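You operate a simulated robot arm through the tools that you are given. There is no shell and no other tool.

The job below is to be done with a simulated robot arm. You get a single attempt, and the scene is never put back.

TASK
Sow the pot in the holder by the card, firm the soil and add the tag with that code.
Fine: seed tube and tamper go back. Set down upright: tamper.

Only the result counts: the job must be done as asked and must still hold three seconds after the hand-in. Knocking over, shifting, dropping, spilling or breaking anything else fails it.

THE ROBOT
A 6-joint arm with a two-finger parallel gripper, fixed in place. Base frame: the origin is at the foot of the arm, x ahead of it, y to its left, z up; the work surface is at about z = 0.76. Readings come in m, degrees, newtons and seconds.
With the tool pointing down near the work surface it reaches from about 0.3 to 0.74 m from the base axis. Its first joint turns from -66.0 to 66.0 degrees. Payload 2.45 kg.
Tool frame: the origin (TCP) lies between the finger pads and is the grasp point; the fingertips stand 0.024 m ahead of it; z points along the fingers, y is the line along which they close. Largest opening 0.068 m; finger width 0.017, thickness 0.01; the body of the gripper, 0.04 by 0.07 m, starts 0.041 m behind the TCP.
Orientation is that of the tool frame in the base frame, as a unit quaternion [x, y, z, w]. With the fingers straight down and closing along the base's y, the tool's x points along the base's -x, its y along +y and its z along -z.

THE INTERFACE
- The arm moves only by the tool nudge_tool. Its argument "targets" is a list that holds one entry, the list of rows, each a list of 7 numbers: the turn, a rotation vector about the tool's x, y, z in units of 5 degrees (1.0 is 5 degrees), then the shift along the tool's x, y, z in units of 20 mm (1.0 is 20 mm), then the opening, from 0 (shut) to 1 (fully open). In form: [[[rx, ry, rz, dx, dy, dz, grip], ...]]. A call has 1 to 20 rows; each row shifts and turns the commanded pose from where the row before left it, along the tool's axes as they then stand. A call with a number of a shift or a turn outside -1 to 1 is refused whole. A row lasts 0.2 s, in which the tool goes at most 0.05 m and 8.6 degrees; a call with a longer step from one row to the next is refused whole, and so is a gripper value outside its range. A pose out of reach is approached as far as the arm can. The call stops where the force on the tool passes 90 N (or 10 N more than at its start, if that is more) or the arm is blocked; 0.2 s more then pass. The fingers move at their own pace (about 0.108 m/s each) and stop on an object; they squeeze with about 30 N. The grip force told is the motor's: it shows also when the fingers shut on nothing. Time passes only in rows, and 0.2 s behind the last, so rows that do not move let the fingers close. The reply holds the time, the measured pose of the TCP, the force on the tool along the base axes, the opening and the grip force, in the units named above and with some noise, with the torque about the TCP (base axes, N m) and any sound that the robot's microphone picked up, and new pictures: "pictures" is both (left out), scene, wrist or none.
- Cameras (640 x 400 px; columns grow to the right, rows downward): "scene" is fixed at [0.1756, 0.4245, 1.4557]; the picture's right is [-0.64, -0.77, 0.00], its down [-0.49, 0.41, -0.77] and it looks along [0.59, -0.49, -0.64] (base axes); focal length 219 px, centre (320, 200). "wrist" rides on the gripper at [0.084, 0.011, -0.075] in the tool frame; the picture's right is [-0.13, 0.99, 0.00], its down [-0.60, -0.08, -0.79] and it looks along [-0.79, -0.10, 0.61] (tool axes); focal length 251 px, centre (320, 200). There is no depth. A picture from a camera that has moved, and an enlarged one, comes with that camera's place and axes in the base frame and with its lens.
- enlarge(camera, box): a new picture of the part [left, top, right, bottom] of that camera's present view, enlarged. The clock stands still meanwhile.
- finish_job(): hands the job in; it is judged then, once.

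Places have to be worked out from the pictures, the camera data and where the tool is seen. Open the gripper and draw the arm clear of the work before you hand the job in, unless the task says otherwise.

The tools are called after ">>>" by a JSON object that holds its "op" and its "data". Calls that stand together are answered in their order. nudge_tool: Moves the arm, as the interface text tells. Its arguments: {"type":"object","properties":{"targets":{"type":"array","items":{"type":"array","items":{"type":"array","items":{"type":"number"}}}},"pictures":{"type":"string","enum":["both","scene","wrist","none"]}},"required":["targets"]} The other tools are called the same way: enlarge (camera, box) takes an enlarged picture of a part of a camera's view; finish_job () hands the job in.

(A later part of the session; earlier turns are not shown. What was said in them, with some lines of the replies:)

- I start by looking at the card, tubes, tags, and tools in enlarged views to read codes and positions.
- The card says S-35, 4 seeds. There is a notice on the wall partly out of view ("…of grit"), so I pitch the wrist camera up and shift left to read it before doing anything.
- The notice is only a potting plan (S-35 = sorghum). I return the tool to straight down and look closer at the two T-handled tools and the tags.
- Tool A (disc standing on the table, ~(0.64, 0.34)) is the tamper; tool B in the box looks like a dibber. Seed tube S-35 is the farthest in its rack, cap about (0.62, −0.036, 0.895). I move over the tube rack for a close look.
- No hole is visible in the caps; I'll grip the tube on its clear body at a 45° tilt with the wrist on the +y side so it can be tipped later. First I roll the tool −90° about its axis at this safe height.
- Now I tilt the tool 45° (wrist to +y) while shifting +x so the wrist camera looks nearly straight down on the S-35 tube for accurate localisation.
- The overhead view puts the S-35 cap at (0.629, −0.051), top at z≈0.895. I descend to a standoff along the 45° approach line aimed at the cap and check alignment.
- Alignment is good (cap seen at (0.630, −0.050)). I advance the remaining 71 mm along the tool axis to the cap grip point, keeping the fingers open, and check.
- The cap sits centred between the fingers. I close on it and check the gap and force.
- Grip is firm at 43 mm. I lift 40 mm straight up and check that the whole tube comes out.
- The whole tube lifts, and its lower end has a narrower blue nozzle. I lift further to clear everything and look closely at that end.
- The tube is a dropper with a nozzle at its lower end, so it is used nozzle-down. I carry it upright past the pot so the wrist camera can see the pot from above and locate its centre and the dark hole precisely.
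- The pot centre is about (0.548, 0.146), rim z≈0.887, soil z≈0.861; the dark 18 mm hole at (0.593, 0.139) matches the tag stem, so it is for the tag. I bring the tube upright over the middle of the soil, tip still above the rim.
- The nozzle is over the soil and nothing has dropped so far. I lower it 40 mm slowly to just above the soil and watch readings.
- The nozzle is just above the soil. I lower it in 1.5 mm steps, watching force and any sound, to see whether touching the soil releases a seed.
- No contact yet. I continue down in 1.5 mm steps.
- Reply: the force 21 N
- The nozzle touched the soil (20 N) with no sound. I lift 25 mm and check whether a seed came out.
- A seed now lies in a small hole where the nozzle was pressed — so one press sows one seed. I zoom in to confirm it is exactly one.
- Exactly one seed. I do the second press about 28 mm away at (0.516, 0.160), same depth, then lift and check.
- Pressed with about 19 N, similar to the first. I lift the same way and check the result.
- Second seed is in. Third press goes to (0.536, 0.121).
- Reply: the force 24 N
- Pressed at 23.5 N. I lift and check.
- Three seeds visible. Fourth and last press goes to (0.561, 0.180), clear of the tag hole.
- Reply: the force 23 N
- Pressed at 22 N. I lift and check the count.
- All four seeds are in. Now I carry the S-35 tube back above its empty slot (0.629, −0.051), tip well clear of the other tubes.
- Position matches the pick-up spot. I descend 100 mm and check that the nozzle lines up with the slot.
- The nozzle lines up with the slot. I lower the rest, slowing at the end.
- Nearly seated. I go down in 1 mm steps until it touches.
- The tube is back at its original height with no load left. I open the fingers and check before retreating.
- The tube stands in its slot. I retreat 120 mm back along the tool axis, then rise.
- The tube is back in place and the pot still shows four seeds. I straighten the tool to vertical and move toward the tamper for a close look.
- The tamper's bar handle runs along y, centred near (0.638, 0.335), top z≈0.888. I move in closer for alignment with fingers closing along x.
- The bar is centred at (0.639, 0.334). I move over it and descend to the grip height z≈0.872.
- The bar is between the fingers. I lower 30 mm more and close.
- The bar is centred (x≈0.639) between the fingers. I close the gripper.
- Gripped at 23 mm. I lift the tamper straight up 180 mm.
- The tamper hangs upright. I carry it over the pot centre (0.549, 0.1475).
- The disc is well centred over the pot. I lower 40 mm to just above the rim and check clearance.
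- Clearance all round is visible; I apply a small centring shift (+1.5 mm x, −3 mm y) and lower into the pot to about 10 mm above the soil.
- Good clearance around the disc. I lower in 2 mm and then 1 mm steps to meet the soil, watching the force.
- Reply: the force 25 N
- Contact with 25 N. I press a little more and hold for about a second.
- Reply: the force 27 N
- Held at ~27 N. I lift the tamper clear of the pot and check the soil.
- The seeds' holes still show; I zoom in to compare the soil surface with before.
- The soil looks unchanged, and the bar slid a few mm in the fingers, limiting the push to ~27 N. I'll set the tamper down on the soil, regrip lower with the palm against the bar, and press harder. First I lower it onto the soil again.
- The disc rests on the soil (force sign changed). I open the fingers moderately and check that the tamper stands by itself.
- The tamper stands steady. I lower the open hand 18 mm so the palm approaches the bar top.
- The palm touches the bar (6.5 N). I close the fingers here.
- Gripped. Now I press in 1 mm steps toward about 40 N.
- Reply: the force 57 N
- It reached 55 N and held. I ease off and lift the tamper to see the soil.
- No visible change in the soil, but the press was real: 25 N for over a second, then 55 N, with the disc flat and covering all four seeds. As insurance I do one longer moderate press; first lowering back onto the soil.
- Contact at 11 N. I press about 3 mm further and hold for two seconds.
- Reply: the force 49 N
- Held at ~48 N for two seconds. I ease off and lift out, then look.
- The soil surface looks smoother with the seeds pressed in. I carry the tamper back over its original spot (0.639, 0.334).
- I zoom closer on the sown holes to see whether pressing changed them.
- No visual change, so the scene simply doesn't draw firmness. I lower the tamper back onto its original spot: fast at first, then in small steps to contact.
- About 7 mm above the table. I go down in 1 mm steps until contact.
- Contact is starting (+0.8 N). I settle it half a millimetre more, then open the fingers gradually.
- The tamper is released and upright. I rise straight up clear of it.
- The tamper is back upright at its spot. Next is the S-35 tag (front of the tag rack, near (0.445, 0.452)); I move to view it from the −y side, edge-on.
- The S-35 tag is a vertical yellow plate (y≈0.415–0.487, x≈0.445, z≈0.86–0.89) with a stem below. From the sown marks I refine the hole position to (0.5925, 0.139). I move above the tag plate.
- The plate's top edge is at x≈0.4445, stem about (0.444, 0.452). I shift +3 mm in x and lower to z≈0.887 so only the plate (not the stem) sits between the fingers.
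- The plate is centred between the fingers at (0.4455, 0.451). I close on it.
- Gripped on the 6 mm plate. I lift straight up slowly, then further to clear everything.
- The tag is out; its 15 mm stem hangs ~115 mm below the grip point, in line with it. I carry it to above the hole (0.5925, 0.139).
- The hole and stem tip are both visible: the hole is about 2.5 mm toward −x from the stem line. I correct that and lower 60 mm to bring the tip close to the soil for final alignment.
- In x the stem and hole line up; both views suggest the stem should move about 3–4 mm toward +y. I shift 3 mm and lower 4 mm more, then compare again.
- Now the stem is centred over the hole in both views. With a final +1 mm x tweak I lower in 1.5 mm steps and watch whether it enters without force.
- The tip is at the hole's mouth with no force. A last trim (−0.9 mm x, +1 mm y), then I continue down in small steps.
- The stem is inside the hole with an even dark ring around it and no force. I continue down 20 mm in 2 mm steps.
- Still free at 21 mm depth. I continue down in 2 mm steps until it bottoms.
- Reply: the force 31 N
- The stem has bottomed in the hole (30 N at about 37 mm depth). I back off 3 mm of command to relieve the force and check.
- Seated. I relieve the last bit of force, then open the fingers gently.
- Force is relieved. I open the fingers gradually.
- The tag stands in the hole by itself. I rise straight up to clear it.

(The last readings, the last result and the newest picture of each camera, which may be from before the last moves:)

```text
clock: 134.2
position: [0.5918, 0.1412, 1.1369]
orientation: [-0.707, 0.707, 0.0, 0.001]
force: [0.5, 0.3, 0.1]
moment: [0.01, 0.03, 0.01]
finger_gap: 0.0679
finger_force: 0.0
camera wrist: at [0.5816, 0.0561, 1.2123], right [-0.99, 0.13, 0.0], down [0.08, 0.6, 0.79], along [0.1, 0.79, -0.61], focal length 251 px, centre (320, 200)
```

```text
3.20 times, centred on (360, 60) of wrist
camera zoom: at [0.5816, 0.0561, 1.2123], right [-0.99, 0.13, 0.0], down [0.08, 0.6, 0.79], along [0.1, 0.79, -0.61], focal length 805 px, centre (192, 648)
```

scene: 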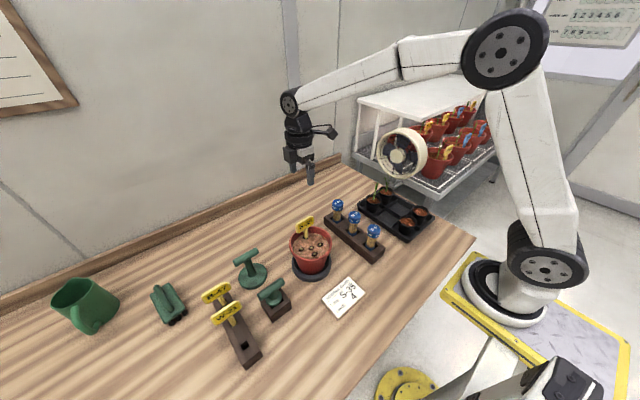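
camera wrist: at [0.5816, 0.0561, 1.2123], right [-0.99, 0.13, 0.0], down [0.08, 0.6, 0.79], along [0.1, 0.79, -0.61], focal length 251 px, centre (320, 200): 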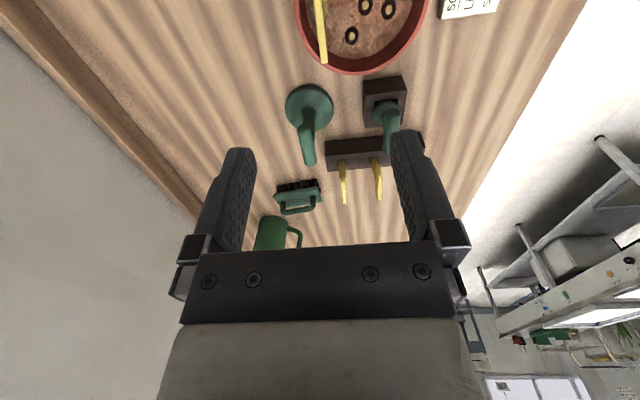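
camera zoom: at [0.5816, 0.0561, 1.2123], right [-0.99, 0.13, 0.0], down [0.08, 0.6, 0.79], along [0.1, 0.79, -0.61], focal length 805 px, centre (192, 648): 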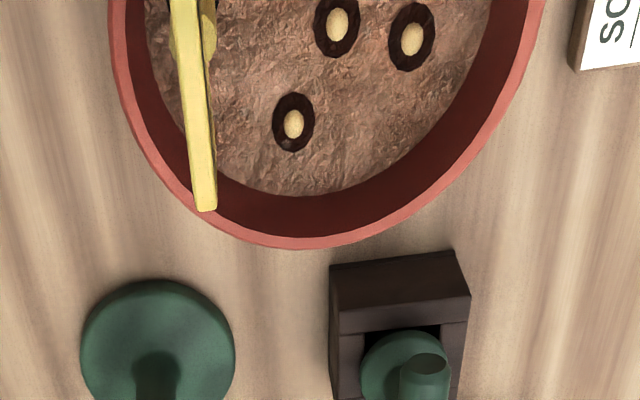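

Tag S-35 stands in the pot, the four seeds are in place, the tube and tamper are back. I draw the arm up and back clear of the work, and take a last full check.

>>> {"op": "nudge_tool", "data": {"targets": [[[0, 0, 0, 0, 0, -1, 1], [0, 0, 0, 0, 0, -1, 1], [0, 0, 0, 0, 0, -1, 1], [0, 0, 0, 0, 1, -0.5, 1], [0, 0, 0, 0, 1, -0.5, 1], [0, 0, 0, 0, 1, 0, 1], [0, 0, 0, 0, 1, 0, 1], [0, 0, 0, 0, 1, 0, 1], [0, 0, 0, 0, 1, 0, 1], [0, 0, 0, 0, 0, 0, 1], [0, 0, 0, 0, 0, 0, 1]]], "pictures": "both"}}

>>> {"op": "enlarge", "data": {"camera": "scene", "box": [190, 180, 450, 370]}}

>>> {"op": "enlarge", "data": {"camera": "scene", "box": [220, 235, 300, 325]}}

>>> {"op": "enlarge", "data": {"camera": "scene", "box": [288, 205, 335, 265]}}

```text
clock: 136.6
position: [0.4718, 0.1407, 1.2173]
orientation: [0.708, -0.707, 0.001, 0.0]
force: [0.0, -0.8, -0.8]
moment: [0.0, 0.0, -0.01]
finger_gap: 0.068
finger_force: 0.1
camera wrist: at [0.4613, 0.0571, 1.2913], right [-0.99, 0.13, 0.0], down [0.08, 0.6, 0.79], along [0.1, 0.79, -0.61], focal length 251 px, centre (320, 200)
```

scene: 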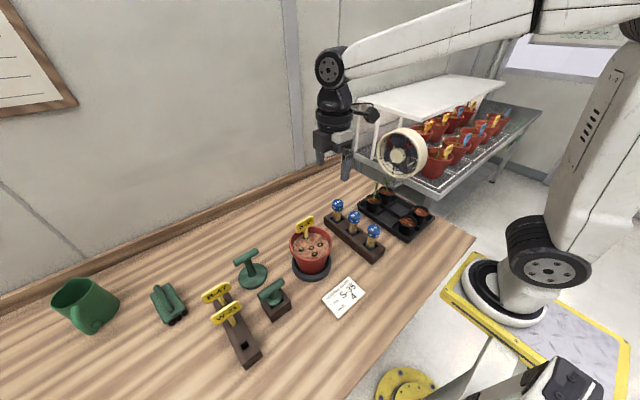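
wrist: 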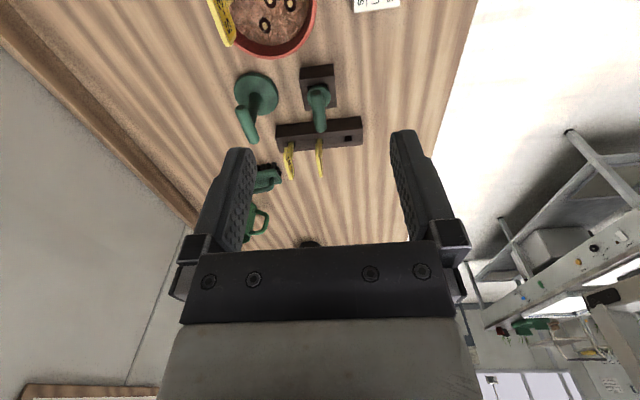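

```text
2.11 times, centred on (320, 275) of scene
camera zoom: at [0.1756, 0.4245, 1.4557], right [-0.64, -0.77, 0.0], down [-0.49, 0.41, -0.77], along [0.59, -0.49, -0.64], focal length 461 px, centre (320, 42)
```

zoom: 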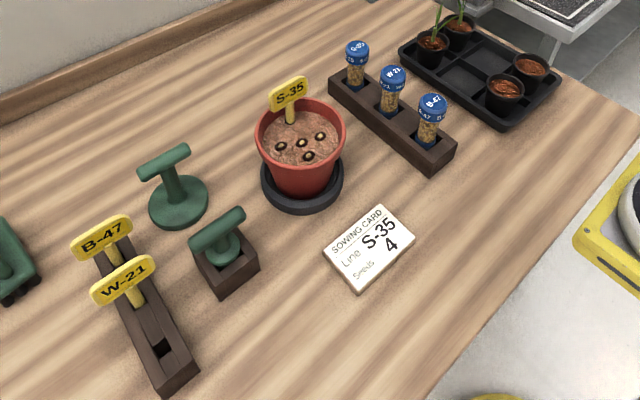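

```text
4.44 times, centred on (260, 280) of scene
camera zoom: at [0.1756, 0.4245, 1.4557], right [-0.64, -0.77, 0.0], down [-0.49, 0.41, -0.77], along [0.59, -0.49, -0.64], focal length 973 px, centre (587, -156)
```

zoom: 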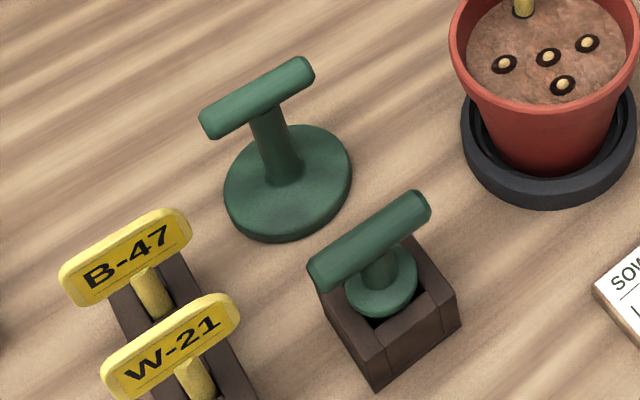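

```text
6.67 times, centred on (312, 235) of scene
camera zoom: at [0.1756, 0.4245, 1.4557], right [-0.64, -0.77, 0.0], down [-0.49, 0.41, -0.77], along [0.59, -0.49, -0.64], focal length 1460 px, centre (377, -33)
```

zoom: 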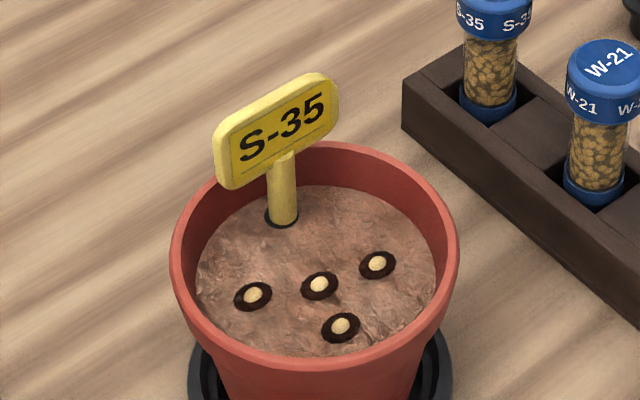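

Everything checks out: four S-35 seeds sown, soil pressed with the tamper, S-35 tag in the hole, tube back in its slot, tamper upright on its spot, and the arm clear with the gripper open. I hand the job in.

>>> {"op": "finish_job", "data": {}}

```text
The job is handed in.
```

I did every step of the job and handed it in. The one thing I couldn't confirm is the firming, because the soil looked the same before and after pressing.

- **Sowing:** the card reads S-35, 4 seeds. I used the S-35 tube to sow four seeds, each in its own hole, and all four are visible in the soil.
- **Firming:** I took the disc tool standing on the table to be the tamper. The T-handled tool in the wooden box looked like a dibber, so I left it alone. I pressed the tamper flat over all four seeds three times, reaching about 27 N, 55 N and 48 N, and held the last press for two seconds.
- **Tag:** the S-35 tag stands in the hole near the pot's edge, with its stem about 37 mm deep.
- **Tools:** the S-35 tube is back in its slot. The tamper is upright within about 2 mm of where it started.

In the final pictures nothing else looked moved or knocked over. The gripper is open and the arm is clear of the work.
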